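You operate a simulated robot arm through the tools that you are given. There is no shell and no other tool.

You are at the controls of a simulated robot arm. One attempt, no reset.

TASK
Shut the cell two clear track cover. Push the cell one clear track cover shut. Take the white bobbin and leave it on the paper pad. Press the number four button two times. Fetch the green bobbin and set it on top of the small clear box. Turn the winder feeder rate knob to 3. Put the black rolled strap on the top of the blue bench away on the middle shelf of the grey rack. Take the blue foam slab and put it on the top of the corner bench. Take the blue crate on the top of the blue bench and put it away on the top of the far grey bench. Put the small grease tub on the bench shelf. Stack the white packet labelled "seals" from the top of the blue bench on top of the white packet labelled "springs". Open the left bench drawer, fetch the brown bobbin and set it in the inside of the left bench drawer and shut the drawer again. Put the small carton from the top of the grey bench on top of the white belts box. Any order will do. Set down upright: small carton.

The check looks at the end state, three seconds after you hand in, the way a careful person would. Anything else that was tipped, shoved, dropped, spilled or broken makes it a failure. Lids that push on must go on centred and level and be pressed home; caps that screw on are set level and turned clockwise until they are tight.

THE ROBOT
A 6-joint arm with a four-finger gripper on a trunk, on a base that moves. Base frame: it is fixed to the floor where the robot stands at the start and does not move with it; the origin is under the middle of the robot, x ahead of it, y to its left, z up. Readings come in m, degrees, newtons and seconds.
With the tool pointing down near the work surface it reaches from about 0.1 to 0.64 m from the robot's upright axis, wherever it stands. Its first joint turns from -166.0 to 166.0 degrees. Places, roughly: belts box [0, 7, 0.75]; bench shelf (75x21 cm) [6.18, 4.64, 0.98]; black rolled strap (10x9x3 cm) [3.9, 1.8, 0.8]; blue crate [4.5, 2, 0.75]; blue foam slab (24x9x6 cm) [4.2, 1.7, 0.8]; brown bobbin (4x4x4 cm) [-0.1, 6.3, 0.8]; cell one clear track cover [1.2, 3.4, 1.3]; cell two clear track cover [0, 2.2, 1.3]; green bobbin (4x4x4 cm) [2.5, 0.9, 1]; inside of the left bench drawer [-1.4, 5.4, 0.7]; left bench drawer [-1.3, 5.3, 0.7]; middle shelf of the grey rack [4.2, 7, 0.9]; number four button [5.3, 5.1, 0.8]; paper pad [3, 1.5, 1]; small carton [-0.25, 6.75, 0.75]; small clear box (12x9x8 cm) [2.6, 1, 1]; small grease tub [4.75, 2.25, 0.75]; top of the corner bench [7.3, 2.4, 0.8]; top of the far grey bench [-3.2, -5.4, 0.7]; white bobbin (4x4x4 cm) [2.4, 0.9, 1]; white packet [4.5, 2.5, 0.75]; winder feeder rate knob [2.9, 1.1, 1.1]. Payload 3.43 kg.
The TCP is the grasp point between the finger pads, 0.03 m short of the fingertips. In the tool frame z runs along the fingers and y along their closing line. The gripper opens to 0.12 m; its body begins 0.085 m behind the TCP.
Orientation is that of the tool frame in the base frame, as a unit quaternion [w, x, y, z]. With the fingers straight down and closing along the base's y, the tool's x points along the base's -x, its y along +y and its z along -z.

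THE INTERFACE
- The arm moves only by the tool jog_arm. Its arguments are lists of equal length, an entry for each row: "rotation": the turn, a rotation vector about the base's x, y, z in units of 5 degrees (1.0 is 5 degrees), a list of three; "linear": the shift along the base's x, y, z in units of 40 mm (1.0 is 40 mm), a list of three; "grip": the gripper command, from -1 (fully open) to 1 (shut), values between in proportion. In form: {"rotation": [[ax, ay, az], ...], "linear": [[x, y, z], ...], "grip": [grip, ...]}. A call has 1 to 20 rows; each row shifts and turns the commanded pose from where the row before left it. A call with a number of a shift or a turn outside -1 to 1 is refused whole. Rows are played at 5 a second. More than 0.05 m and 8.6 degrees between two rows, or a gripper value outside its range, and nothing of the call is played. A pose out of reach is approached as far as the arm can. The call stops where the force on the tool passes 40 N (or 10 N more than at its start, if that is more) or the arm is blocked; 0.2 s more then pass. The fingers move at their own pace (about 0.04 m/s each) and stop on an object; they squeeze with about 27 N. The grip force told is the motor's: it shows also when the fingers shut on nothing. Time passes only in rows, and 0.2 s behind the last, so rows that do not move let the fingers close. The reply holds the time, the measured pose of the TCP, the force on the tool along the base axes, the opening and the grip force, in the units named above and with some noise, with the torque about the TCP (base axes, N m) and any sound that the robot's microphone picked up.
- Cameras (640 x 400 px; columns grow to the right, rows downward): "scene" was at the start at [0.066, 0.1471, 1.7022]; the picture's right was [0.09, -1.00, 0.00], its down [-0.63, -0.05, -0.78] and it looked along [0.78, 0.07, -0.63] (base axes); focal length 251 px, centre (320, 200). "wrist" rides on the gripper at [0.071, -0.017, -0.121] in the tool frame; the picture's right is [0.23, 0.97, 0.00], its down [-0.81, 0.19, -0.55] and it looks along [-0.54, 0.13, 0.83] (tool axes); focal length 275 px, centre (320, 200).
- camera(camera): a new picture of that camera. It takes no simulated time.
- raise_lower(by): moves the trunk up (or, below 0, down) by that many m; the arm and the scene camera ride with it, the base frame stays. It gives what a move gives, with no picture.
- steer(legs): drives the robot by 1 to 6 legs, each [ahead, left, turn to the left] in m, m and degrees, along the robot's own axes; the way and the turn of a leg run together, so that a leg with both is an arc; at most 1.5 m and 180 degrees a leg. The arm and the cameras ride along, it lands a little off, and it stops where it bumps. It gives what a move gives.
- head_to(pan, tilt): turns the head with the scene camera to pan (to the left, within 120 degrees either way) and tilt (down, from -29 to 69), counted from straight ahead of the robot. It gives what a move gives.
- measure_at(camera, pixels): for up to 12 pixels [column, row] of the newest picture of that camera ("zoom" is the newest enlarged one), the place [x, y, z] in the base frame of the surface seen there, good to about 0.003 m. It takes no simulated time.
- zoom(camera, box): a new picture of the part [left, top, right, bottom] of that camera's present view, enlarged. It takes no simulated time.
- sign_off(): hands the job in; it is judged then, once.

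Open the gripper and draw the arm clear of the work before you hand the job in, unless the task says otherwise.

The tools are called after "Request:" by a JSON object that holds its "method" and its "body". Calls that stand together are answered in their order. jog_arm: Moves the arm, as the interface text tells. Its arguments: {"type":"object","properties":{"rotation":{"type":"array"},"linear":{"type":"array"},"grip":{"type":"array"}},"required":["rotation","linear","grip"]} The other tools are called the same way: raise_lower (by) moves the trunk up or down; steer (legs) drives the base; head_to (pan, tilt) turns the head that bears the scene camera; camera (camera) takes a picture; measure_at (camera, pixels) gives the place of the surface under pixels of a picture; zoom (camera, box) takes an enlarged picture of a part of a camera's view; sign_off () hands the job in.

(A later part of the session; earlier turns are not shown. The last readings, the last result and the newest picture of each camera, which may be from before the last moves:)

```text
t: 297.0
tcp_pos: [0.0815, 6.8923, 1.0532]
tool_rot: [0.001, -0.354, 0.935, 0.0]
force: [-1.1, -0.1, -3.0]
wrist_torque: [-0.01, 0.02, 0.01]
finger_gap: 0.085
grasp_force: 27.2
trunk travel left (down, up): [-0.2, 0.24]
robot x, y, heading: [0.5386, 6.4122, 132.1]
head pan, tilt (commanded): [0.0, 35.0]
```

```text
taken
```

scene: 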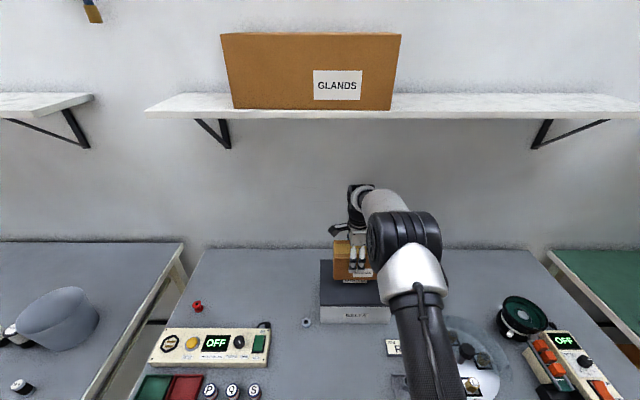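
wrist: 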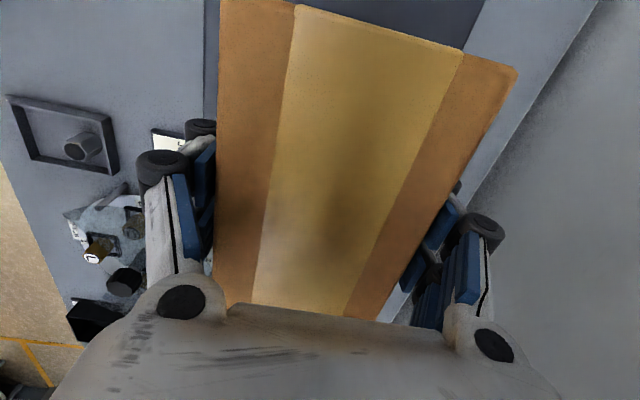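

Request:
{"method": "zoom", "body": {"camera": "scene", "box": [300, 220, 420, 330]}}

Request:
{"method": "measure_at", "body": {"camera": "zoom", "pixels": [[115, 160], [108, 295], [330, 300], [200, 270], [130, 230], [300, 280], [190, 190], [270, 195], [320, 290], [110, 305]]}}

```text
3.64 times, centred on (360, 275) of scene
```

zoom: 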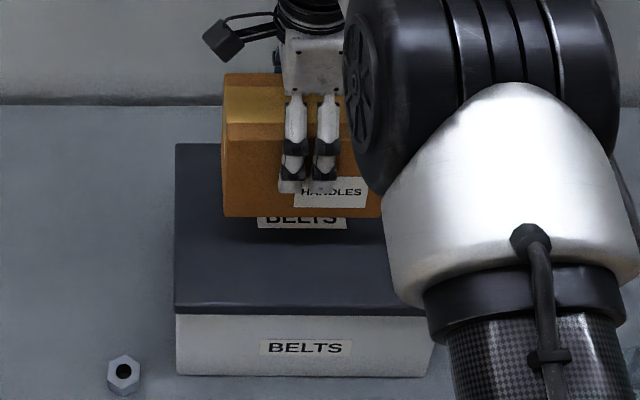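

```text
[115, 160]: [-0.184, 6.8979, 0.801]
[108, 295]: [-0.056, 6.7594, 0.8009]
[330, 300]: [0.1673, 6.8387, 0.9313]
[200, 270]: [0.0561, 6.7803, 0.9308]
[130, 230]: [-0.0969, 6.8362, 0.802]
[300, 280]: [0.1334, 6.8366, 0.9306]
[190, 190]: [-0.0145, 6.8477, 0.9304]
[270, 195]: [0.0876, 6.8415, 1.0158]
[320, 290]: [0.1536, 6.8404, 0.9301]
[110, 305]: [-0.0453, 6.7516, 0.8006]
```

Request:
{"method": "measure_at", "body": {"camera": "zoom", "pixels": [[182, 302], [182, 150], [182, 225], [425, 315], [300, 300], [250, 300]]}}

```text
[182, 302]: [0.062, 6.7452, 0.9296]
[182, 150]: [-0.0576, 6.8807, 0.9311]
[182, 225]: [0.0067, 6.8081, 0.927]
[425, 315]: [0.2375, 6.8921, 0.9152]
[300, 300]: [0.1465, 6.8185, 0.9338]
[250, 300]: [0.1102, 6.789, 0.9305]
```

Lid top z≈0.9305, centre ≈(0.0895,6.887). I shift ~1 cm to centre and lower to just above the lid (contact expected at TCP z≈1.004).

Request:
{"method": "jog_arm", "body": {"rotation": [[0, 0, 0], [0, 0, 0], [0, 0, 0], [0, 0, 0], [0, 0, 0], [0, 0, 0], [0, 0, 0]], "linear": [[0.2, -0.15, 0], [0, 0, -0.5], [0, 0, -0.45], [0, 0, -0.15], [0, 0, -0.06], [0, 0, -0.05], [0, 0, 0]], "grip": [0.5, 0.5, 0.5, 0.5, 0.5, 0.5, 0.5]}}

```text
t: 298.6
tcp_pos: [0.0898, 6.8859, 1.0038]
tool_rot: [0.001, -0.355, 0.935, 0.0]
force: [0.2, 0.8, -4.0]
wrist_torque: [0.02, 0.01, 0.01]
finger_gap: 0.0849
grasp_force: 27.4
trunk travel left (down, up): [-0.2, 0.24]
robot x, y, heading: [0.5425, 6.4072, 132.0]
head pan, tilt (commanded): [0.0, 35.0]
```

Request:
{"method": "jog_arm", "body": {"rotation": [[0, 0, 0], [0, 0, 0], [0, 0, 0], [0, 0, 0]], "linear": [[0, 0, -0.05], [0, 0, -0.04], [0, 0, -0.04], [0, 0, 0]], "grip": [0.5, 0.5, 0.5, 0.5]}}

```text
t: 299.6
tcp_pos: [0.0896, 6.8858, 1.003]
tool_rot: [-0.001, -0.354, 0.935, 0.002]
force: [0.0, -0.8, 21.9]
wrist_torque: [0.03, -0.14, -0.08]
finger_gap: 0.0853
grasp_force: 26.9
trunk travel left (down, up): [-0.2, 0.24]
robot x, y, heading: [0.5392, 6.41, 132.0]
head pan, tilt (commanded): [0.0, 35.0]
```

Contact (22 N). I ease up, open wide and rise.

Request:
{"method": "jog_arm", "body": {"rotation": [[0, 0, 0], [0, 0, 0], [0, 0, 0], [0, 0, 0], [0, 0, 0], [0, 0, 0], [0, 0, 0], [0, 0, 0], [0, 0, 0], [0, 0, 0]], "linear": [[0, 0, 0.08], [0, 0, 0], [0, 0, 0], [0, 0, 0], [0, 0, 0.5], [0, 0, 0.8], [0, 0, 0.8], [0.3, -0.34, 0.5], [0.5, -0.56, 0], [0, 0, 0]], "grip": [-0.4, -0.6, -0.8, -0.8, -0.8, -0.8, -0.8, -0.8, -0.8, -0.8]}}

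Request:
{"method": "camera", "body": {"camera": "scene"}}

Request:
{"method": "camera", "body": {"camera": "wrist"}}

```text
t: 301.8
tcp_pos: [0.1203, 6.8522, 1.1067]
tool_rot: [0.001, -0.354, 0.935, 0.0]
force: [0.8, 1.4, -0.4]
wrist_torque: [0.01, -0.04, -0.01]
finger_gap: 0.1077
grasp_force: 0.0
trunk travel left (down, up): [-0.2, 0.24]
robot x, y, heading: [0.5412, 6.4107, 132.1]
head pan, tilt (commanded): [0.0, 35.0]
```

```text
taken
```

scene: 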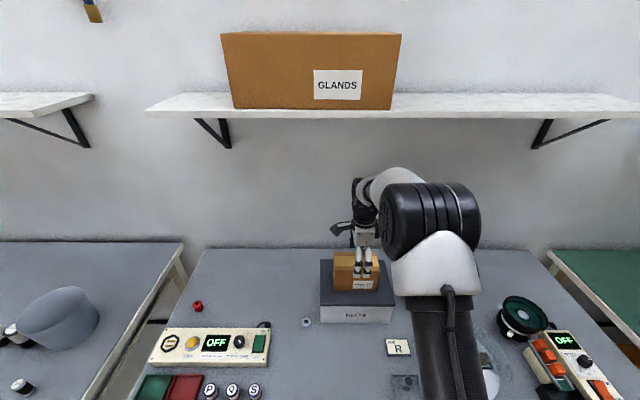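

```text
taken
```

wrist: 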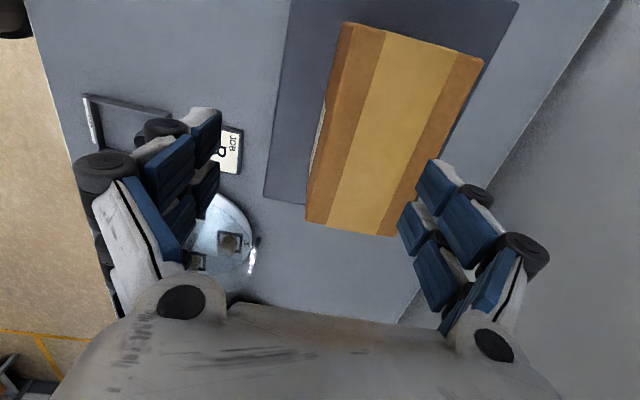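

Request:
{"method": "zoom", "body": {"camera": "scene", "box": [300, 220, 420, 330]}}

Request:
{"method": "measure_at", "body": {"camera": "zoom", "pixels": [[130, 130], [285, 130], [135, 170], [285, 230], [200, 180]]}}

```text
3.64 times, centred on (360, 275) of scene
```

zoom: 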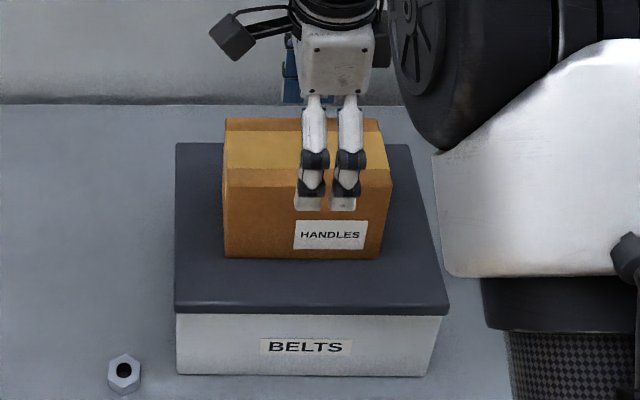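

```text
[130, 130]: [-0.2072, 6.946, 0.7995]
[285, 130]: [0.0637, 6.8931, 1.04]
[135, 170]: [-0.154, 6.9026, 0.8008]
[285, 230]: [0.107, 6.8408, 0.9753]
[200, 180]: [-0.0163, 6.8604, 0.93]
```

The carton stands upright, centred on the belts box. I raise and retract the arm, turn the gripper back, and drive off to look east toward the button, rack and shelf.

Request:
{"method": "jog_arm", "body": {"rotation": [[0, 0, 0], [0, 0, 0], [0, 0, 0], [0, 0, 0], [0, 0, 0], [0, 0, 0], [0, 0, 0], [0, 0, 0]], "linear": [[0, 0, 0.9], [0, 0, 0.9], [0.6, -0.66, 0.5], [0.6, -0.66, 0], [0.6, -0.66, 0], [0.6, -0.66, 0], [0.6, -0.66, 0], [0.3, -0.33, 0]], "grip": [-0.5, 0, 0, 0, 0, 0, 0, 0]}}

Request:
{"method": "steer", "body": {"legs": [[-0.6, 0, 0], [0, 0, -120]]}}

Request:
{"method": "head_to", "body": {"pan": 0, "tilt": 15}}

Request:
{"method": "camera", "body": {"camera": "scene"}}

```text
t: 303.6
tcp_pos: [0.2534, 6.7055, 1.1986]
tool_rot: [0.0, -0.354, 0.935, 0.0]
force: [0.2, 0.2, 0.5]
wrist_torque: [0.04, -0.03, 0.01]
finger_gap: 0.06
grasp_force: 0.1
trunk travel left (down, up): [-0.2, 0.24]
robot x, y, heading: [0.543, 6.4107, 131.9]
head pan, tilt (commanded): [0.0, 35.0]
```

```text
t: 312.0
tcp_pos: [1.3454, 6.0605, 1.1993]
tool_rot: [-0.001, 0.639, 0.77, -0.001]
force: [0.3, 0.1, -0.5]
wrist_torque: [-0.01, 0.02, -0.01]
finger_gap: 0.0602
grasp_force: 0.0
trunk travel left (down, up): [-0.2, 0.24]
robot x, y, heading: [0.944, 5.9654, 11.1]
head pan, tilt (commanded): [0.0, 35.0]
```

```text
t: 312.9
tcp_pos: [1.3453, 6.0589, 1.199]
tool_rot: [0.0, 0.639, 0.769, -0.001]
force: [-0.1, 0.9, 0.2]
wrist_torque: [0.01, 0.01, 0.01]
finger_gap: 0.0599
grasp_force: 0.0
trunk travel left (down, up): [-0.2, 0.24]
robot x, y, heading: [0.9447, 5.9629, 11.0]
head pan, tilt (commanded): [0.0, 15.0]
```

```text
taken
```

scene: 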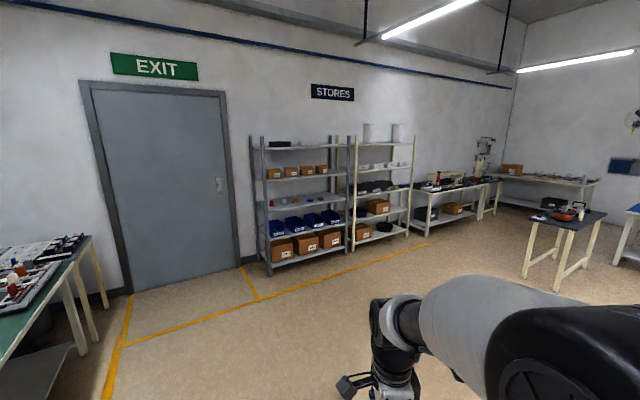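

The grey rack is at (300,200) and benches beyond. I turn the gripper back to normal and measure these places.

Request:
{"method": "jog_arm", "body": {"rotation": [[0, 0, 1], [0, 0, 1], [0, 0, 1], [0, 0, 1], [0, 0, 1], [0, 0, 1], [0, 0, 1], [0, 0, 1], [0, 0, 1], [0, 0, 1], [0, 0, 1], [0, 0, 1], [0, 0, 1], [0, 0, 1], [0, 0, 1], [0, 0, 1], [0, 0, 1], [0, 0, 1]], "linear": [[0, 0, 0], [0, 0, 0], [0, 0, 0], [0, 0, 0], [0, 0, 0], [0, 0, 0], [0, 0, 0], [0, 0, 0], [0, 0, 0], [0, 0, 0], [0, 0, 0], [0, 0, 0], [0, 0, 0], [0, 0, 0], [0, 0, 0], [0, 0, 0], [0, 0, 0], [0, 0, 0]], "grip": [0, 0, 0, 0, 0, 0, 0, 0, 0, 0, 0, 0, 0, 0, 0, 0, 0, 0]}}

Request:
{"method": "measure_at", "body": {"camera": "scene", "pixels": [[265, 272], [345, 248], [265, 240], [300, 205], [345, 200], [410, 232], [425, 195], [455, 188], [520, 180], [570, 185], [540, 215], [555, 285]]}}

Request:
{"method": "zoom", "body": {"camera": "scene", "box": [400, 120, 640, 270]}}

Request:
{"method": "zoom", "body": {"camera": "scene", "box": [240, 120, 420, 280]}}

```text
t: 316.6
tcp_pos: [1.3455, 6.0597, 1.1998]
tool_rot: [0.0, -0.092, 0.996, 0.0]
force: [0.1, 0.1, 0.3]
wrist_torque: [-0.03, -0.01, -0.01]
finger_gap: 0.0601
grasp_force: 0.0
trunk travel left (down, up): [-0.2, 0.24]
robot x, y, heading: [0.9483, 5.9645, 11.0]
head pan, tilt (commanded): [0.0, 15.0]
```

```text
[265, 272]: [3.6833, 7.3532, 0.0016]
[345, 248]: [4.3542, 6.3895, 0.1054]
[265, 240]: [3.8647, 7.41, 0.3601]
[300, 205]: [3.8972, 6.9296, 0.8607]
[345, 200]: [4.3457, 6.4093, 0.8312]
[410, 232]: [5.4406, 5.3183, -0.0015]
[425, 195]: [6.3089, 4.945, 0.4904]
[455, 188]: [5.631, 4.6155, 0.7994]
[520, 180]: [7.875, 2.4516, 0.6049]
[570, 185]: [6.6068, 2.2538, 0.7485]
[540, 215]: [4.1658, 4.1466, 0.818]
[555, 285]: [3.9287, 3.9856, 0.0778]
```

```text
2.67 times, centred on (520, 195) of scene
```

zoom: 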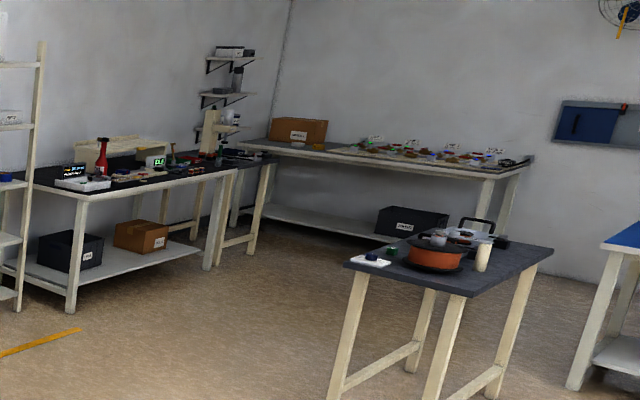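

```text
2.50 times, centred on (330, 200) of scene
```

zoom: 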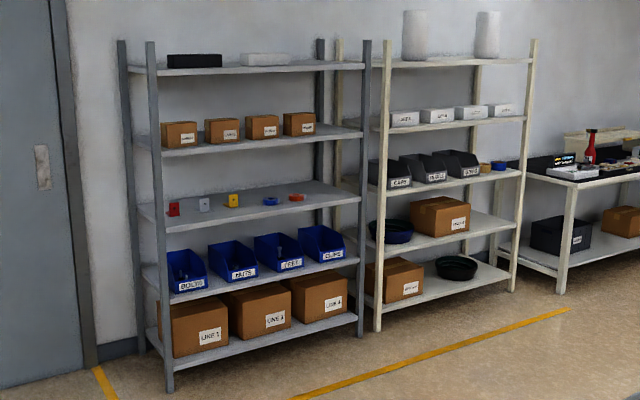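

The grey rack's middle shelf (z≈0.86) and the black-top bench with the device are clear. I drive east toward the number-four button.

Request:
{"method": "steer", "body": {"legs": [[0.92, -0.42, 0], [0.92, -0.42, 0], [0.92, -0.42, 0], [0.5, -0.35, 0], [0, 0, 30.5]]}}

Request:
{"method": "head_to", "body": {"pan": 0, "tilt": 30}}

Request:
{"method": "camera", "body": {"camera": "scene"}}

```text
t: 336.1
tcp_pos: [4.7565, 5.342, 1.198]
tool_rot: [0.001, -0.36, 0.933, 0.0]
force: [-0.3, -0.3, 0.2]
wrist_torque: [-0.01, 0.02, 0.02]
finger_gap: 0.0602
grasp_force: 0.1
trunk travel left (down, up): [-0.2, 0.24]
robot x, y, heading: [4.4688, 5.0506, 42.5]
head pan, tilt (commanded): [0.0, 15.0]
```

```text
t: 336.9
tcp_pos: [4.7574, 5.3419, 1.1987]
tool_rot: [0.002, -0.36, 0.933, 0.0]
force: [-0.4, -0.7, 0.4]
wrist_torque: [0.02, 0.02, -0.01]
finger_gap: 0.0601
grasp_force: 0.1
trunk travel left (down, up): [-0.2, 0.24]
robot x, y, heading: [4.4679, 5.0489, 42.7]
head pan, tilt (commanded): [0.0, 30.0]
```

```text
taken
```

scene: 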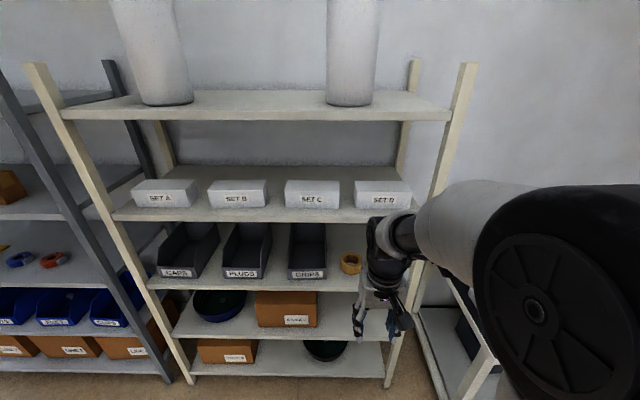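

I'm in front of the cream rack; the bench with the button is to the right. I move 0.5 m right.

Request:
{"method": "steer", "body": {"legs": [[0, -0.5, -0.9]]}}

Request:
{"method": "head_to", "body": {"pan": 0, "tilt": 40}}

Request:
{"method": "camera", "body": {"camera": "scene"}}

Request:
{"method": "camera", "body": {"camera": "wrist"}}

```text
t: 339.8
tcp_pos: [5.0993, 4.964, 1.1988]
tool_rot: [0.001, -0.351, 0.936, -0.001]
force: [-0.4, -0.2, 0.3]
wrist_torque: [-0.01, -0.01, -0.02]
finger_gap: 0.0601
grasp_force: 0.0
trunk travel left (down, up): [-0.2, 0.24]
robot x, y, heading: [4.8028, 4.6766, 41.5]
head pan, tilt (commanded): [0.0, 30.0]
```

```text
t: 340.5
tcp_pos: [5.099, 4.9633, 1.1989]
tool_rot: [0.001, -0.351, 0.936, -0.001]
force: [0.1, -0.4, 0.9]
wrist_torque: [-0.02, 0.01, 0.04]
finger_gap: 0.0598
grasp_force: 0.1
trunk travel left (down, up): [-0.2, 0.24]
robot x, y, heading: [4.8017, 4.6801, 41.6]
head pan, tilt (commanded): [0.0, 40.0]
```

```text
taken
```

scene: 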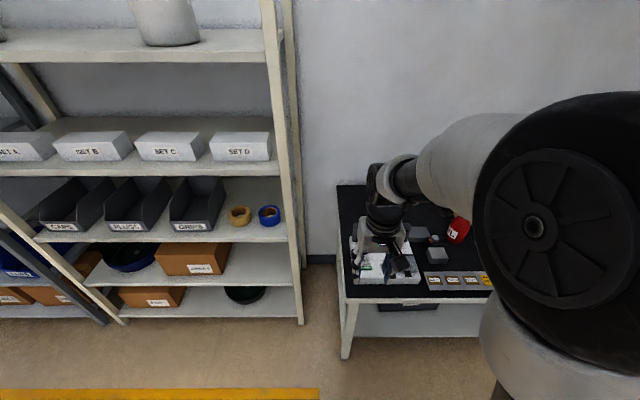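

```text
taken
```

wrist: 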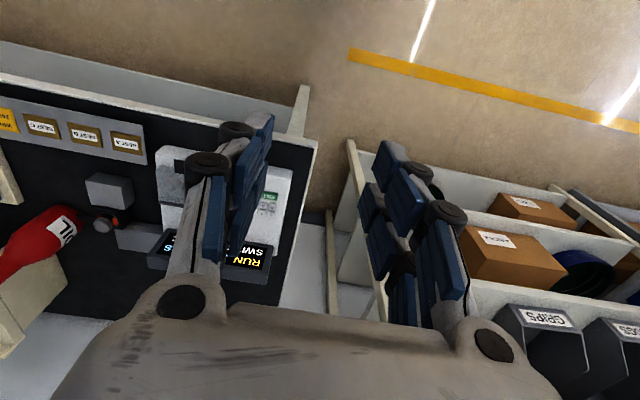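

The device is behind the left finger. I shift the gripper right 0.12 m to view it.

Request:
{"method": "jog_arm", "body": {"rotation": [[0, 0, 0], [0, 0, 0], [0, 0, 0], [0, 0, 0]], "linear": [[0.66, -0.75, 0], [0.66, -0.75, 0], [0.66, -0.75, 0], [0, 0, 0]], "grip": [0, 0, 0, 0]}}

Request:
{"method": "camera", "body": {"camera": "wrist"}}

Request:
{"method": "zoom", "body": {"camera": "wrist", "box": [240, 130, 400, 290]}}

```text
t: 341.5
tcp_pos: [5.1786, 4.8745, 1.1978]
tool_rot: [0.001, -0.352, 0.936, -0.001]
force: [0.2, 0.5, -0.5]
wrist_torque: [-0.05, -0.01, -0.02]
finger_gap: 0.0598
grasp_force: 0.1
trunk travel left (down, up): [-0.2, 0.24]
robot x, y, heading: [4.8032, 4.678, 41.6]
head pan, tilt (commanded): [0.0, 40.0]
```

```text
taken
```

wrist: 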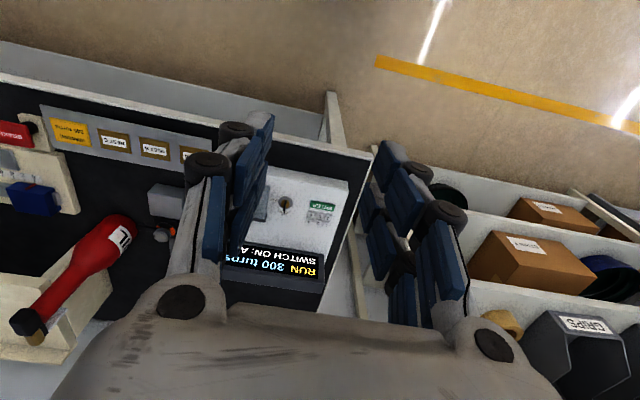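

```text
2.50 times, centred on (320, 210) of wrist
```

zoom: 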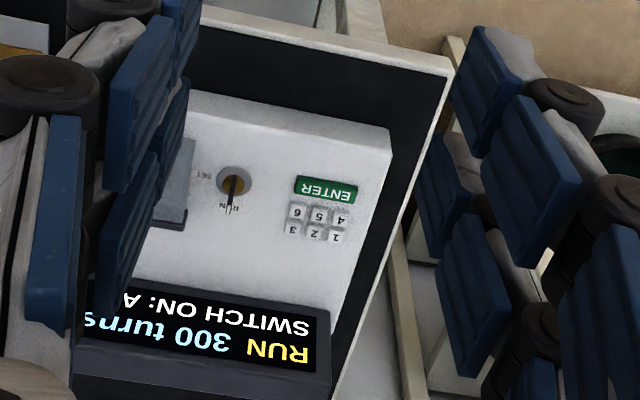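

A keypad 1–6 with ENTER is visible; '4' is at zoom (342,220). I measure key positions and sizes.

Request:
{"method": "measure_at", "body": {"camera": "zoom", "pixels": [[342, 221], [320, 217], [297, 212], [336, 236], [314, 233], [292, 228], [325, 190], [360, 215], [342, 213], [350, 221], [270, 235], [375, 150]]}}

Request:
{"method": "zoom", "body": {"camera": "wrist", "box": [290, 190, 350, 240]}}

```text
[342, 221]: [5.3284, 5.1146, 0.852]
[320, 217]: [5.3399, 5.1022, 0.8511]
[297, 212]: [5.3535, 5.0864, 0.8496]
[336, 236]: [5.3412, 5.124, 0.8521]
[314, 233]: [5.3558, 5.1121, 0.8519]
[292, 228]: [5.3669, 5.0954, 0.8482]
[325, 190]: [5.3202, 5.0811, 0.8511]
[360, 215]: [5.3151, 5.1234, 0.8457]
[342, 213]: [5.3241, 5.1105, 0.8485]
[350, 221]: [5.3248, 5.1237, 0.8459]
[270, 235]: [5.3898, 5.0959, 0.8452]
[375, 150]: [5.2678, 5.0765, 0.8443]
```

```text
8.00 times, centred on (320, 215) of wrist
```

zoom: 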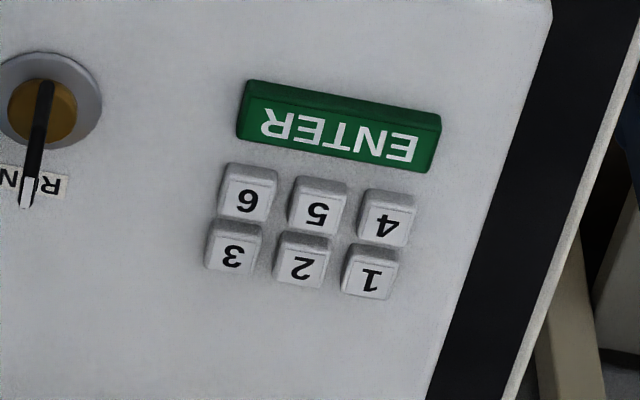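

Key 4 is at (5.328,5.115), top z≈0.852, pitch ~1.65 cm. I'll press with the closed fingertips tilted 40° so only a narrow edge touches. First I find the bench edge to place the base.

Request:
{"method": "measure_at", "body": {"camera": "scene", "pixels": [[345, 298], [345, 292], [400, 300], [340, 200], [345, 350]]}}

Request:
{"method": "measure_at", "body": {"camera": "wrist", "pixels": [[330, 150], [370, 158], [335, 110], [350, 250]]}}

```text
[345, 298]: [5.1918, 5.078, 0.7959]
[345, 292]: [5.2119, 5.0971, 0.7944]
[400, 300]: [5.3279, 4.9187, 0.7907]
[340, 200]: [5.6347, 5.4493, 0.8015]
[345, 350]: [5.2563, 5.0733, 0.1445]
```

```text
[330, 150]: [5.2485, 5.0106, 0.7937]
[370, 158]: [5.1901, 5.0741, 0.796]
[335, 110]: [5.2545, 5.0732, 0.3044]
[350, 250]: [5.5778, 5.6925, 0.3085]
```

Request:
{"method": "measure_at", "body": {"camera": "scene", "pixels": [[301, 322], [290, 200], [300, 270], [282, 245], [270, 170]]}}

```text
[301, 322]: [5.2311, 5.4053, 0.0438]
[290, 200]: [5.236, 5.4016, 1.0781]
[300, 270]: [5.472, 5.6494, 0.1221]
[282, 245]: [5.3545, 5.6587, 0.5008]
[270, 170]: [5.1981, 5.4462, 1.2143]
```

Rack post is 0.3 m from the key, fine. I drive 0.18 ahead and 0.1 left.

Request:
{"method": "steer", "body": {"legs": [[0.18, 0.1, 0]]}}

Request:
{"method": "camera", "body": {"camera": "wrist"}}

```text
t: 343.2
tcp_pos: [5.25, 5.0679, 1.1968]
tool_rot: [0.0, -0.352, 0.936, -0.001]
force: [0.3, 1.1, 0.1]
wrist_torque: [-0.03, 0.02, 0.0]
finger_gap: 0.06
grasp_force: 0.1
trunk travel left (down, up): [-0.2, 0.24]
robot x, y, heading: [4.8732, 4.8716, 41.4]
head pan, tilt (commanded): [0.0, 40.0]
```

```text
taken
```

wrist: 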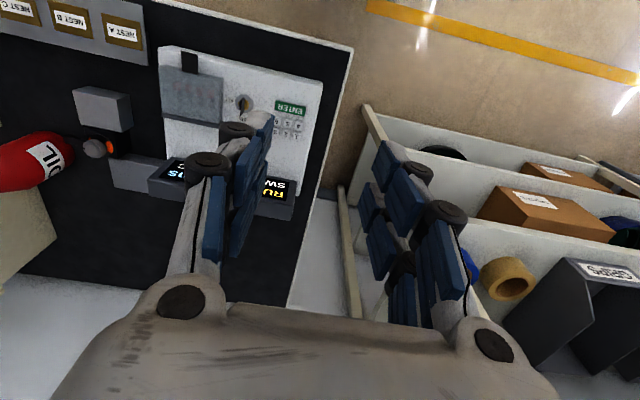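

I tilt the tool 40° outward and close the fingers, still well above the bench.

Request:
{"method": "jog_arm", "body": {"rotation": [[0.661, -0.75, 0], [0.661, -0.75, 0], [0.661, -0.75, 0], [0.661, -0.75, 0], [0.661, -0.75, 0], [0.661, -0.75, 0], [0.661, -0.75, 0], [0.661, -0.75, 0], [0, 0, 0]], "linear": [[0, 0, -0.3], [0, 0, -0.3], [0, 0, -0.3], [0, 0, -0.3], [0, 0, -0.3], [0, 0, -0.3], [0, 0, -0.3], [0, 0, -0.3], [0, 0, 0]], "grip": [0.3, 0.6, 1, 1, 1, 1, 1, 1, 1]}}

Request:
{"method": "camera", "body": {"camera": "wrist"}}

Request:
{"method": "camera", "body": {"camera": "scene"}}

```text
t: 345.2
tcp_pos: [5.256, 5.0795, 1.1149]
tool_rot: [0.291, -0.336, 0.887, 0.122]
force: [-0.6, -0.4, -0.1]
wrist_torque: [0.01, -0.02, 0.02]
finger_gap: 0.0
grasp_force: 27.4
out of reach, approached as far as the arm can: row 6, 7, 8
trunk travel left (down, up): [-0.2, 0.24]
robot x, y, heading: [4.8743, 4.8725, 41.4]
head pan, tilt (commanded): [0.0, 40.0]
```

```text
taken
```

wrist: 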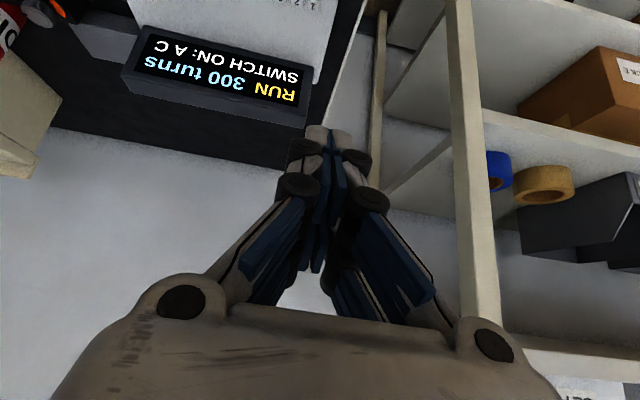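

```text
taken
```

scene: 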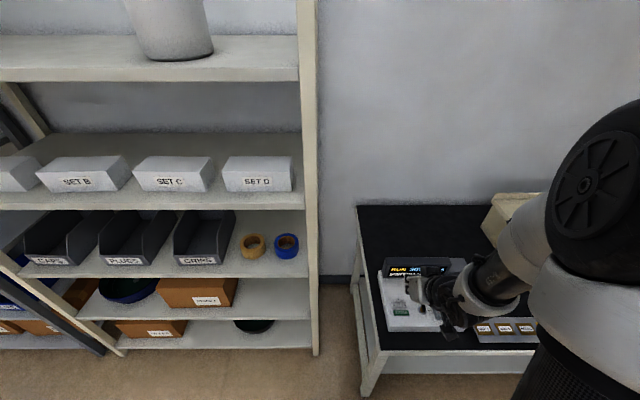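

The tilt reached 37°, good enough. I zoom the scene view on the keypad to locate key 4 again and see the fingertips.

Request:
{"method": "zoom", "body": {"camera": "scene", "box": [370, 250, 470, 340]}}

Request:
{"method": "zoom", "body": {"camera": "scene", "box": [385, 285, 435, 325]}}

```text
4.44 times, centred on (420, 295) of scene
```

zoom: 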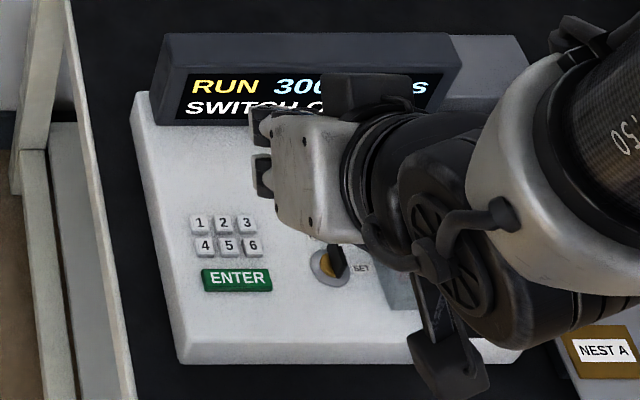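

```text
10.00 times, centred on (410, 305) of scene
```

zoom: 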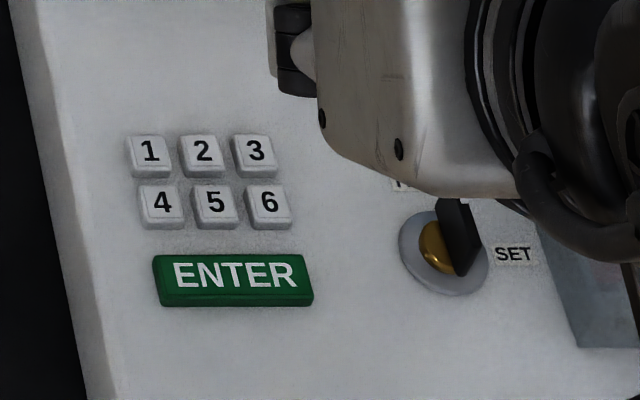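

Request:
{"method": "measure_at", "body": {"camera": "zoom", "pixels": [[161, 203], [146, 203], [178, 203], [162, 188], [162, 218], [215, 203], [150, 152], [203, 152], [230, 275], [160, 258], [300, 60], [100, 200]]}}

```text
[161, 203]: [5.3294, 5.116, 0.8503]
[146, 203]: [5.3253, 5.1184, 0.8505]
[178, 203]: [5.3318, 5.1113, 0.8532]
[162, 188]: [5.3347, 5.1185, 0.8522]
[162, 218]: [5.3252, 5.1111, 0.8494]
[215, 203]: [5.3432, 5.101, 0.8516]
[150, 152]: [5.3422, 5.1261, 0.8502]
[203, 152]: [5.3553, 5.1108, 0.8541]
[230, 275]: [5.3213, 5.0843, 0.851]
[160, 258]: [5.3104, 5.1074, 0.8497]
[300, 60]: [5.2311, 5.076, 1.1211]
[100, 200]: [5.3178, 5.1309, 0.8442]
```

Key 4's centre is (5.3294,5.1155). I position the tilted fingertips over it and lower to about 4 cm above.

Request:
{"method": "jog_arm", "body": {"rotation": [[0, 0, 0], [0, 0, 0], [0, 0, 0], [0, 0, 0], [0, 0, 0], [0, 0, 0], [0, 0, 0], [0, 0, 0]], "linear": [[0.906, 0.469, 0], [0.906, 0.469, 0], [0, 0, -0.9], [0, 0, -0.9], [0, 0, -0.9], [0, 0, -0.9], [0, 0, -0.9], [0, 0, 0]], "grip": [1, 1, 1, 1, 1, 1, 1, 1]}}

Request:
{"method": "zoom", "body": {"camera": "scene", "box": [370, 250, 470, 340]}}

Request:
{"method": "camera", "body": {"camera": "wrist"}}

```text
t: 347.0
tcp_pos: [5.3526, 5.1202, 0.9498]
tool_rot: [0.29, -0.334, 0.888, 0.129]
force: [0.2, -0.4, -0.1]
wrist_torque: [0.01, 0.01, -0.01]
finger_gap: 0.0
grasp_force: 26.8
out of reach, approached as far as the arm can: row 6, 7
trunk travel left (down, up): [-0.2, 0.24]
robot x, y, heading: [4.8764, 4.8678, 41.6]
head pan, tilt (commanded): [0.0, 40.0]
```

```text
4.44 times, centred on (420, 295) of scene
```

zoom: 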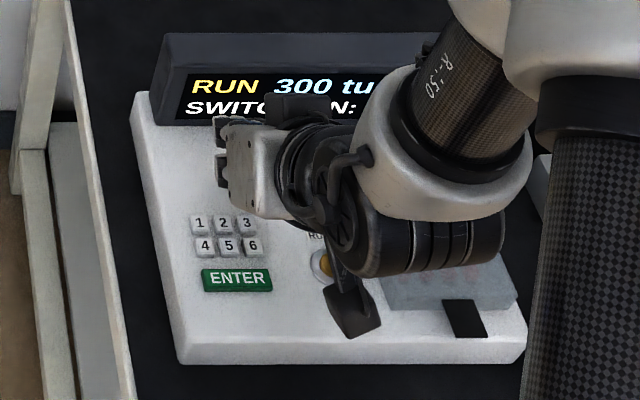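

```text
taken
```

wrist: 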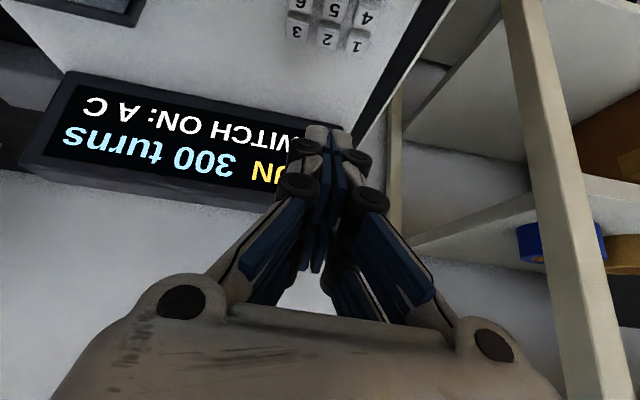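

Low at this tilt the arm hits its limit again. I go up, ease the tilt to 30°, and lower the trunk by 0.18 m instead.

Request:
{"method": "jog_arm", "body": {"rotation": [[0, 0, 0], [0, 0, 0], [0, 0, 0], [-0.4, 0.45, 0], [-0.4, 0.45, 0], [0, 0, 0]], "linear": [[0, 0, 0.9], [0, 0, 0.9], [0, 0, 0.9], [0, 0, 0.9], [0, 0, 0.9], [0, 0, 0]], "grip": [1, 1, 1, 1, 1, 1]}}

Request:
{"method": "raise_lower", "body": {"by": -0.18}}

```text
t: 348.4
tcp_pos: [5.3562, 5.1231, 1.1298]
tool_rot: [0.25, -0.34, 0.9, 0.104]
force: [-0.4, 0.3, 0.5]
wrist_torque: [0.02, -0.01, 0.01]
finger_gap: 0.0
grasp_force: 27.0
trunk travel left (down, up): [-0.2, 0.24]
robot x, y, heading: [4.8744, 4.8714, 41.6]
head pan, tilt (commanded): [0.0, 40.0]
```

```text
t: 350.4
tcp_pos: [5.3551, 5.1225, 0.951]
tool_rot: [0.25, -0.34, 0.901, 0.104]
force: [-0.6, 0.0, -0.7]
wrist_torque: [0.03, 0.01, 0.01]
finger_gap: 0.0
grasp_force: 26.9
trunk travel left (down, up): [-0.02, 0.42]
robot x, y, heading: [4.8708, 4.8693, 41.4]
head pan, tilt (commanded): [0.0, 40.0]
```

Request:
{"method": "jog_arm", "body": {"rotation": [[0, 0, 0], [0, 0, 0], [0, 0, 0], [0, 0, 0]], "linear": [[-0.575, -0.0675, 0], [0, 0, -0.6], [0, 0, -0.5], [0, 0, 0]], "grip": [1, 1, 1, 1]}}

Request:
{"method": "zoom", "body": {"camera": "scene", "box": [370, 250, 470, 340]}}

Request:
{"method": "camera", "body": {"camera": "wrist"}}

```text
t: 351.4
tcp_pos: [5.3324, 5.1192, 0.9058]
tool_rot: [0.25, -0.34, 0.901, 0.104]
force: [0.8, -0.1, -0.1]
wrist_torque: [-0.02, -0.01, -0.03]
finger_gap: 0.0
grasp_force: 27.5
trunk travel left (down, up): [-0.02, 0.42]
robot x, y, heading: [4.8769, 4.8687, 41.5]
head pan, tilt (commanded): [0.0, 40.0]
```

```text
4.44 times, centred on (420, 295) of scene
```

zoom: 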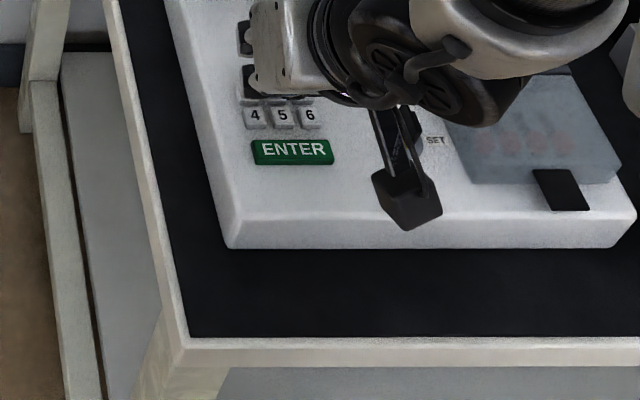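

```text
taken
```

wrist: 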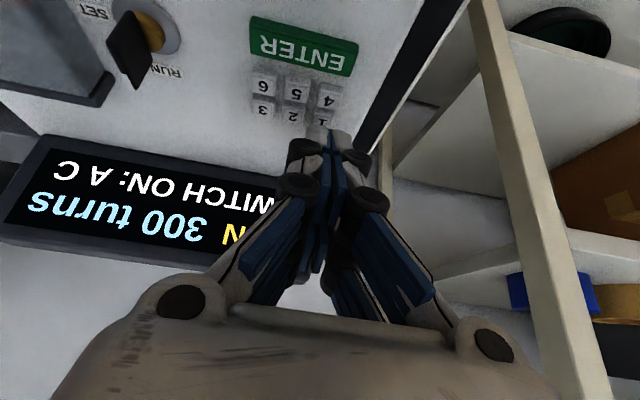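

The tips are near key 4 but look slightly too far forward. I zoom the wrist view to judge.

Request:
{"method": "zoom", "body": {"camera": "wrist", "box": [280, 70, 380, 170]}}

Request:
{"method": "measure_at", "body": {"camera": "zoom", "pixels": [[290, 235], [350, 240], [320, 232], [300, 250], [300, 225], [340, 225], [350, 108], [270, 90]]}}

```text
4.00 times, centred on (330, 120) of wrist
```

zoom: 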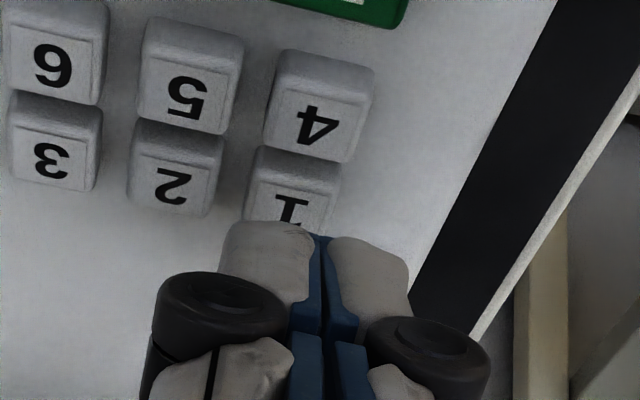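

```text
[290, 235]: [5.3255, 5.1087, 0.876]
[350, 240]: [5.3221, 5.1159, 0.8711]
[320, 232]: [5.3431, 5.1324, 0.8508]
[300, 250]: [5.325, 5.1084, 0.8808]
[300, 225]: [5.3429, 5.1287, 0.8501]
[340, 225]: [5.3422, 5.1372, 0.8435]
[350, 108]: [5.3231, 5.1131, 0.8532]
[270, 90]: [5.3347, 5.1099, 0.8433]
```

The tip edge would land ~5 mm robotward and the tips are ~2.5 cm wide, so I shift 4 mm forward and 4 mm left (away from key 5), then lower to just above the key.

Request:
{"method": "jog_arm", "body": {"rotation": [[0, 0, 0], [0, 0, 0], [0, 0, 0], [0, 0, 0]], "linear": [[0.008, 0.14, 0], [0, 0, -0.15], [0, 0, -0.15], [0, 0, 0]], "grip": [1, 1, 1, 1]}}

Request:
{"method": "zoom", "body": {"camera": "wrist", "box": [280, 70, 380, 170]}}

Request:
{"method": "measure_at", "body": {"camera": "zoom", "pixels": [[290, 235], [350, 240], [300, 245], [355, 250], [340, 190], [330, 160]]}}

```text
t: 352.4
tcp_pos: [5.3328, 5.1248, 0.8943]
tool_rot: [0.251, -0.34, 0.901, 0.103]
force: [-0.6, -0.4, 0.4]
wrist_torque: [-0.01, -0.01, 0.01]
finger_gap: 0.0001
grasp_force: 27.0
trunk travel left (down, up): [-0.02, 0.42]
robot x, y, heading: [4.8777, 4.8685, 41.5]
head pan, tilt (commanded): [0.0, 40.0]
```

```text
4.00 times, centred on (330, 120) of wrist
```

zoom: 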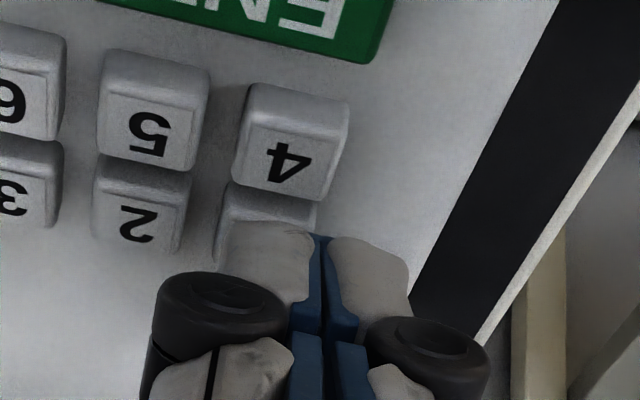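

```text
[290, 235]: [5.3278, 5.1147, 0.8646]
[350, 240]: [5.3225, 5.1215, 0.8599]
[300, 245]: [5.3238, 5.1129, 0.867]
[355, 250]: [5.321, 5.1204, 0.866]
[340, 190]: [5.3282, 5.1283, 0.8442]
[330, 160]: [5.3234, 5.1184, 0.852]
```

By comparing tip and key in the same image, the tip is ~4 mm too far forward. I move back 4 mm and lower in 1 mm steps to contact.

Request:
{"method": "jog_arm", "body": {"rotation": [[0, 0, 0], [0, 0, 0], [0, 0, 0], [0, 0, 0]], "linear": [[-0.075, -0.066, 0], [0, 0, -0.06], [0, 0, -0.025], [0, 0, 0]], "grip": [1, 1, 1, 1]}}

Request:
{"method": "zoom", "body": {"camera": "wrist", "box": [280, 70, 380, 170]}}

```text
t: 353.4
tcp_pos: [5.329, 5.1219, 0.89]
tool_rot: [0.25, -0.34, 0.901, 0.103]
force: [0.0, 0.1, -0.6]
wrist_torque: [0.0, 0.0, 0.0]
finger_gap: 0.0001
grasp_force: 27.3
trunk travel left (down, up): [-0.02, 0.42]
robot x, y, heading: [4.8734, 4.8732, 41.4]
head pan, tilt (commanded): [0.0, 40.0]
```

```text
4.00 times, centred on (330, 120) of wrist
```

zoom: 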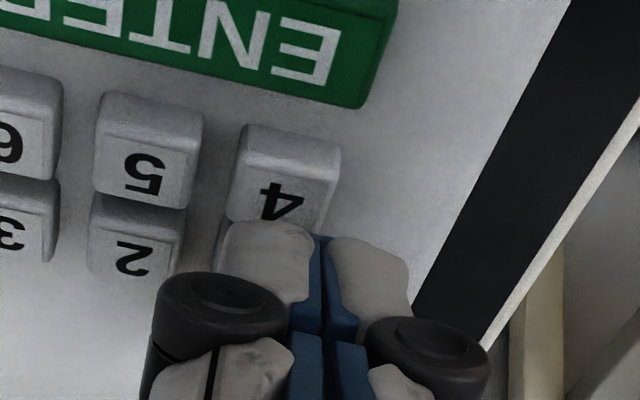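

Request:
{"method": "jog_arm", "body": {"rotation": [[0, 0, 0], [0, 0, 0], [0, 0, 0]], "linear": [[0, 0, -0.03], [0, 0, -0.03], [0, 0, 0]], "grip": [1, 1, 1]}}

Request:
{"method": "zoom", "body": {"camera": "wrist", "box": [280, 70, 380, 170]}}

```text
t: 354.2
tcp_pos: [5.3292, 5.1234, 0.8871]
tool_rot: [0.249, -0.34, 0.901, 0.104]
force: [-0.2, -0.3, -0.4]
wrist_torque: [-0.01, -0.01, 0.01]
finger_gap: 0.0
grasp_force: 27.0
trunk travel left (down, up): [-0.02, 0.42]
robot x, y, heading: [4.873, 4.874, 41.6]
head pan, tilt (commanded): [0.0, 40.0]
```

```text
4.00 times, centred on (330, 120) of wrist
```

zoom: 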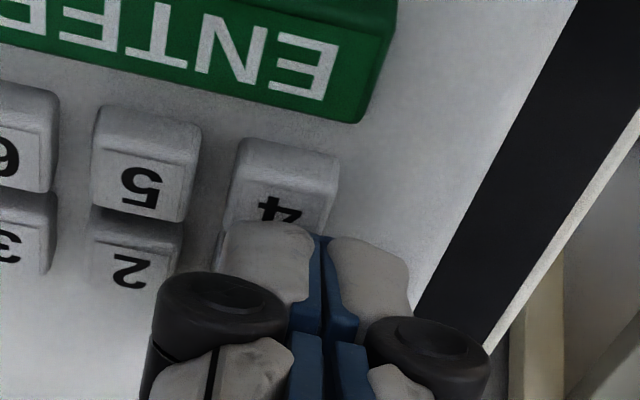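

The tip edge is over the '4' label. I continue down by 1 mm steps.

Request:
{"method": "jog_arm", "body": {"rotation": [[0, 0, 0], [0, 0, 0], [0, 0, 0]], "linear": [[0, 0, -0.025], [0, 0, -0.025], [0, 0, 0]], "grip": [1, 1, 1]}}

Request:
{"method": "zoom", "body": {"camera": "wrist", "box": [280, 70, 380, 170]}}

```text
t: 355.0
tcp_pos: [5.3293, 5.1226, 0.8861]
tool_rot: [0.25, -0.34, 0.901, 0.103]
force: [-0.2, 0.2, 1.5]
wrist_torque: [-0.04, 0.02, 0.01]
finger_gap: 0.0
grasp_force: 26.6
trunk travel left (down, up): [-0.02, 0.42]
robot x, y, heading: [4.8742, 4.8722, 41.5]
head pan, tilt (commanded): [0.0, 40.0]
```

```text
4.00 times, centred on (330, 120) of wrist
```

zoom: 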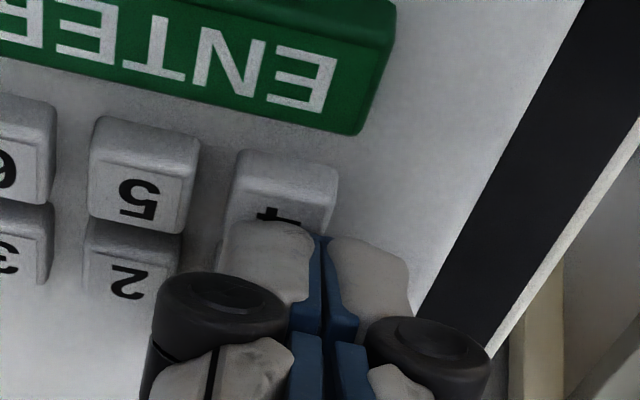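

First contact (1.5 N). I press a further 2 mm and see the response.

Request:
{"method": "jog_arm", "body": {"rotation": [[0, 0, 0], [0, 0, 0], [0, 0, 0]], "linear": [[0, 0, -0.03], [0, 0, -0.03], [0, 0, 0]], "grip": [1, 1, 1]}}

Request:
{"method": "zoom", "body": {"camera": "wrist", "box": [280, 70, 380, 170]}}

Request:
{"method": "zoom", "body": {"camera": "wrist", "box": [0, 100, 300, 300]}}

```text
t: 355.8
tcp_pos: [5.3309, 5.1234, 0.8848]
tool_rot: [0.249, -0.341, 0.901, 0.104]
force: [-0.8, -0.5, 0.6]
wrist_torque: [-0.06, -0.01, 0.0]
finger_gap: 0.0
grasp_force: 26.9
trunk travel left (down, up): [-0.02, 0.42]
robot x, y, heading: [4.8745, 4.8706, 41.3]
head pan, tilt (commanded): [0.0, 40.0]
heard: click
```

```text
4.00 times, centred on (330, 120) of wrist
```

zoom: 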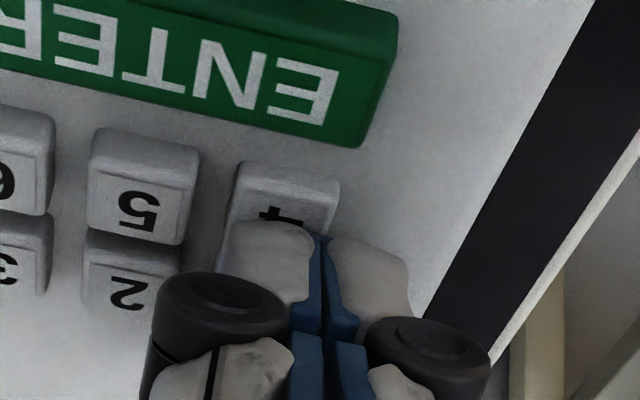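

```text
2.00 times, centred on (150, 200) of wrist
```

zoom: 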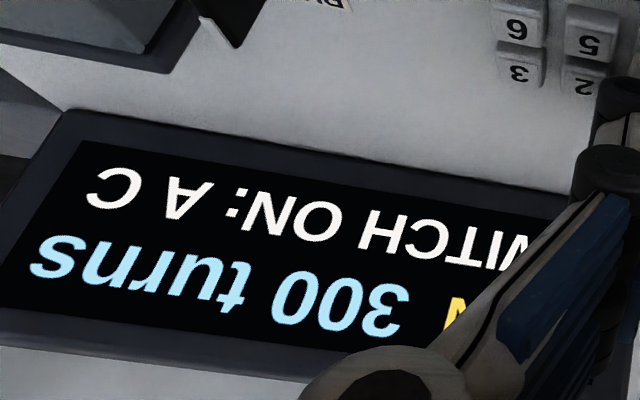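

A click was heard: one press registered. I raise 5 mm to release and check before the second press.

Request:
{"method": "jog_arm", "body": {"rotation": [[0, 0, 0], [0, 0, 0], [0, 0, 0]], "linear": [[0, 0, 0.08], [0, 0, 0.08], [0, 0, 0]], "grip": [1, 1, 1]}}

Request:
{"method": "zoom", "body": {"camera": "wrist", "box": [280, 70, 380, 170]}}

```text
t: 356.6
tcp_pos: [5.3304, 5.1225, 0.8897]
tool_rot: [0.249, -0.341, 0.901, 0.103]
force: [0.2, 0.3, 0.0]
wrist_torque: [0.01, -0.03, -0.01]
finger_gap: 0.0002
grasp_force: 27.0
trunk travel left (down, up): [-0.02, 0.42]
robot x, y, heading: [4.8752, 4.873, 41.4]
head pan, tilt (commanded): [0.0, 40.0]
```

```text
4.00 times, centred on (330, 120) of wrist
```

zoom: 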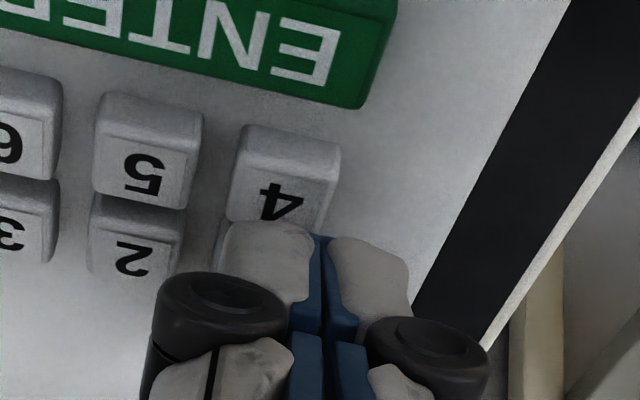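

Released cleanly. I press a second time to the same depth.

Request:
{"method": "jog_arm", "body": {"rotation": [[0, 0, 0], [0, 0, 0], [0, 0, 0], [0, 0, 0]], "linear": [[0, 0, -0.06], [0, 0, -0.04], [0, 0, -0.03], [0, 0, 0]], "grip": [1, 1, 1, 1]}}

```text
t: 357.6
tcp_pos: [5.3301, 5.1215, 0.8845]
tool_rot: [0.249, -0.34, 0.901, 0.103]
force: [-0.5, -0.5, 1.0]
wrist_torque: [0.03, 0.02, -0.02]
finger_gap: 0.0
grasp_force: 26.4
trunk travel left (down, up): [-0.02, 0.42]
robot x, y, heading: [4.8728, 4.8734, 41.3]
head pan, tilt (commanded): [0.0, 40.0]
```

No click yet: I am ~1 mm higher than the first press. I go down 1.2 mm more.

Request:
{"method": "jog_arm", "body": {"rotation": [[0, 0, 0], [0, 0, 0]], "linear": [[0, 0, -0.03], [0, 0, 0]], "grip": [1, 1]}}

```text
t: 358.2
tcp_pos: [5.3299, 5.1215, 0.8842]
tool_rot: [0.25, -0.34, 0.901, 0.104]
force: [0.0, 0.0, 1.5]
wrist_torque: [-0.03, -0.03, -0.04]
finger_gap: 0.0001
grasp_force: 26.8
trunk travel left (down, up): [-0.02, 0.42]
robot x, y, heading: [4.8732, 4.8708, 41.4]
head pan, tilt (commanded): [0.0, 40.0]
heard: click
```

Second click heard. I lift away and verify the keypad from above.

Request:
{"method": "jog_arm", "body": {"rotation": [[0, 0, 0], [0, 0, 0], [0, 0, 0], [0, 0, 0], [0, 0, 0], [0, 0, 0], [0.4, -0.45, 0], [0, 0, 0]], "linear": [[0, 0, 0.4], [0, 0, 0.9], [0, 0, 0.9], [0, 0, 0.9], [0, 0, 0.9], [0, 0, 0.9], [0, 0, 0], [0, 0, 0]], "grip": [1, 1, 1, 1, 1, 1, 1, 1]}}

Request:
{"method": "camera", "body": {"camera": "wrist"}}

```text
t: 360.0
tcp_pos: [5.329, 5.1217, 1.0806]
tool_rot: [0.273, -0.338, 0.893, 0.112]
force: [-0.2, 1.2, -0.6]
wrist_torque: [-0.01, 0.02, 0.0]
finger_gap: 0.0
grasp_force: 26.8
trunk travel left (down, up): [-0.02, 0.42]
robot x, y, heading: [4.8746, 4.8707, 41.4]
head pan, tilt (commanded): [0.0, 40.0]
```

```text
taken
```

wrist: 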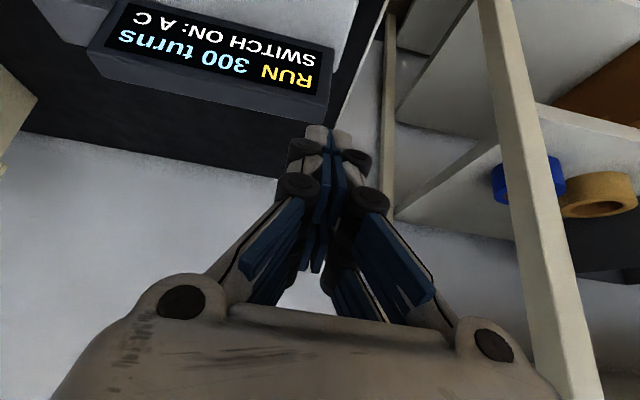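

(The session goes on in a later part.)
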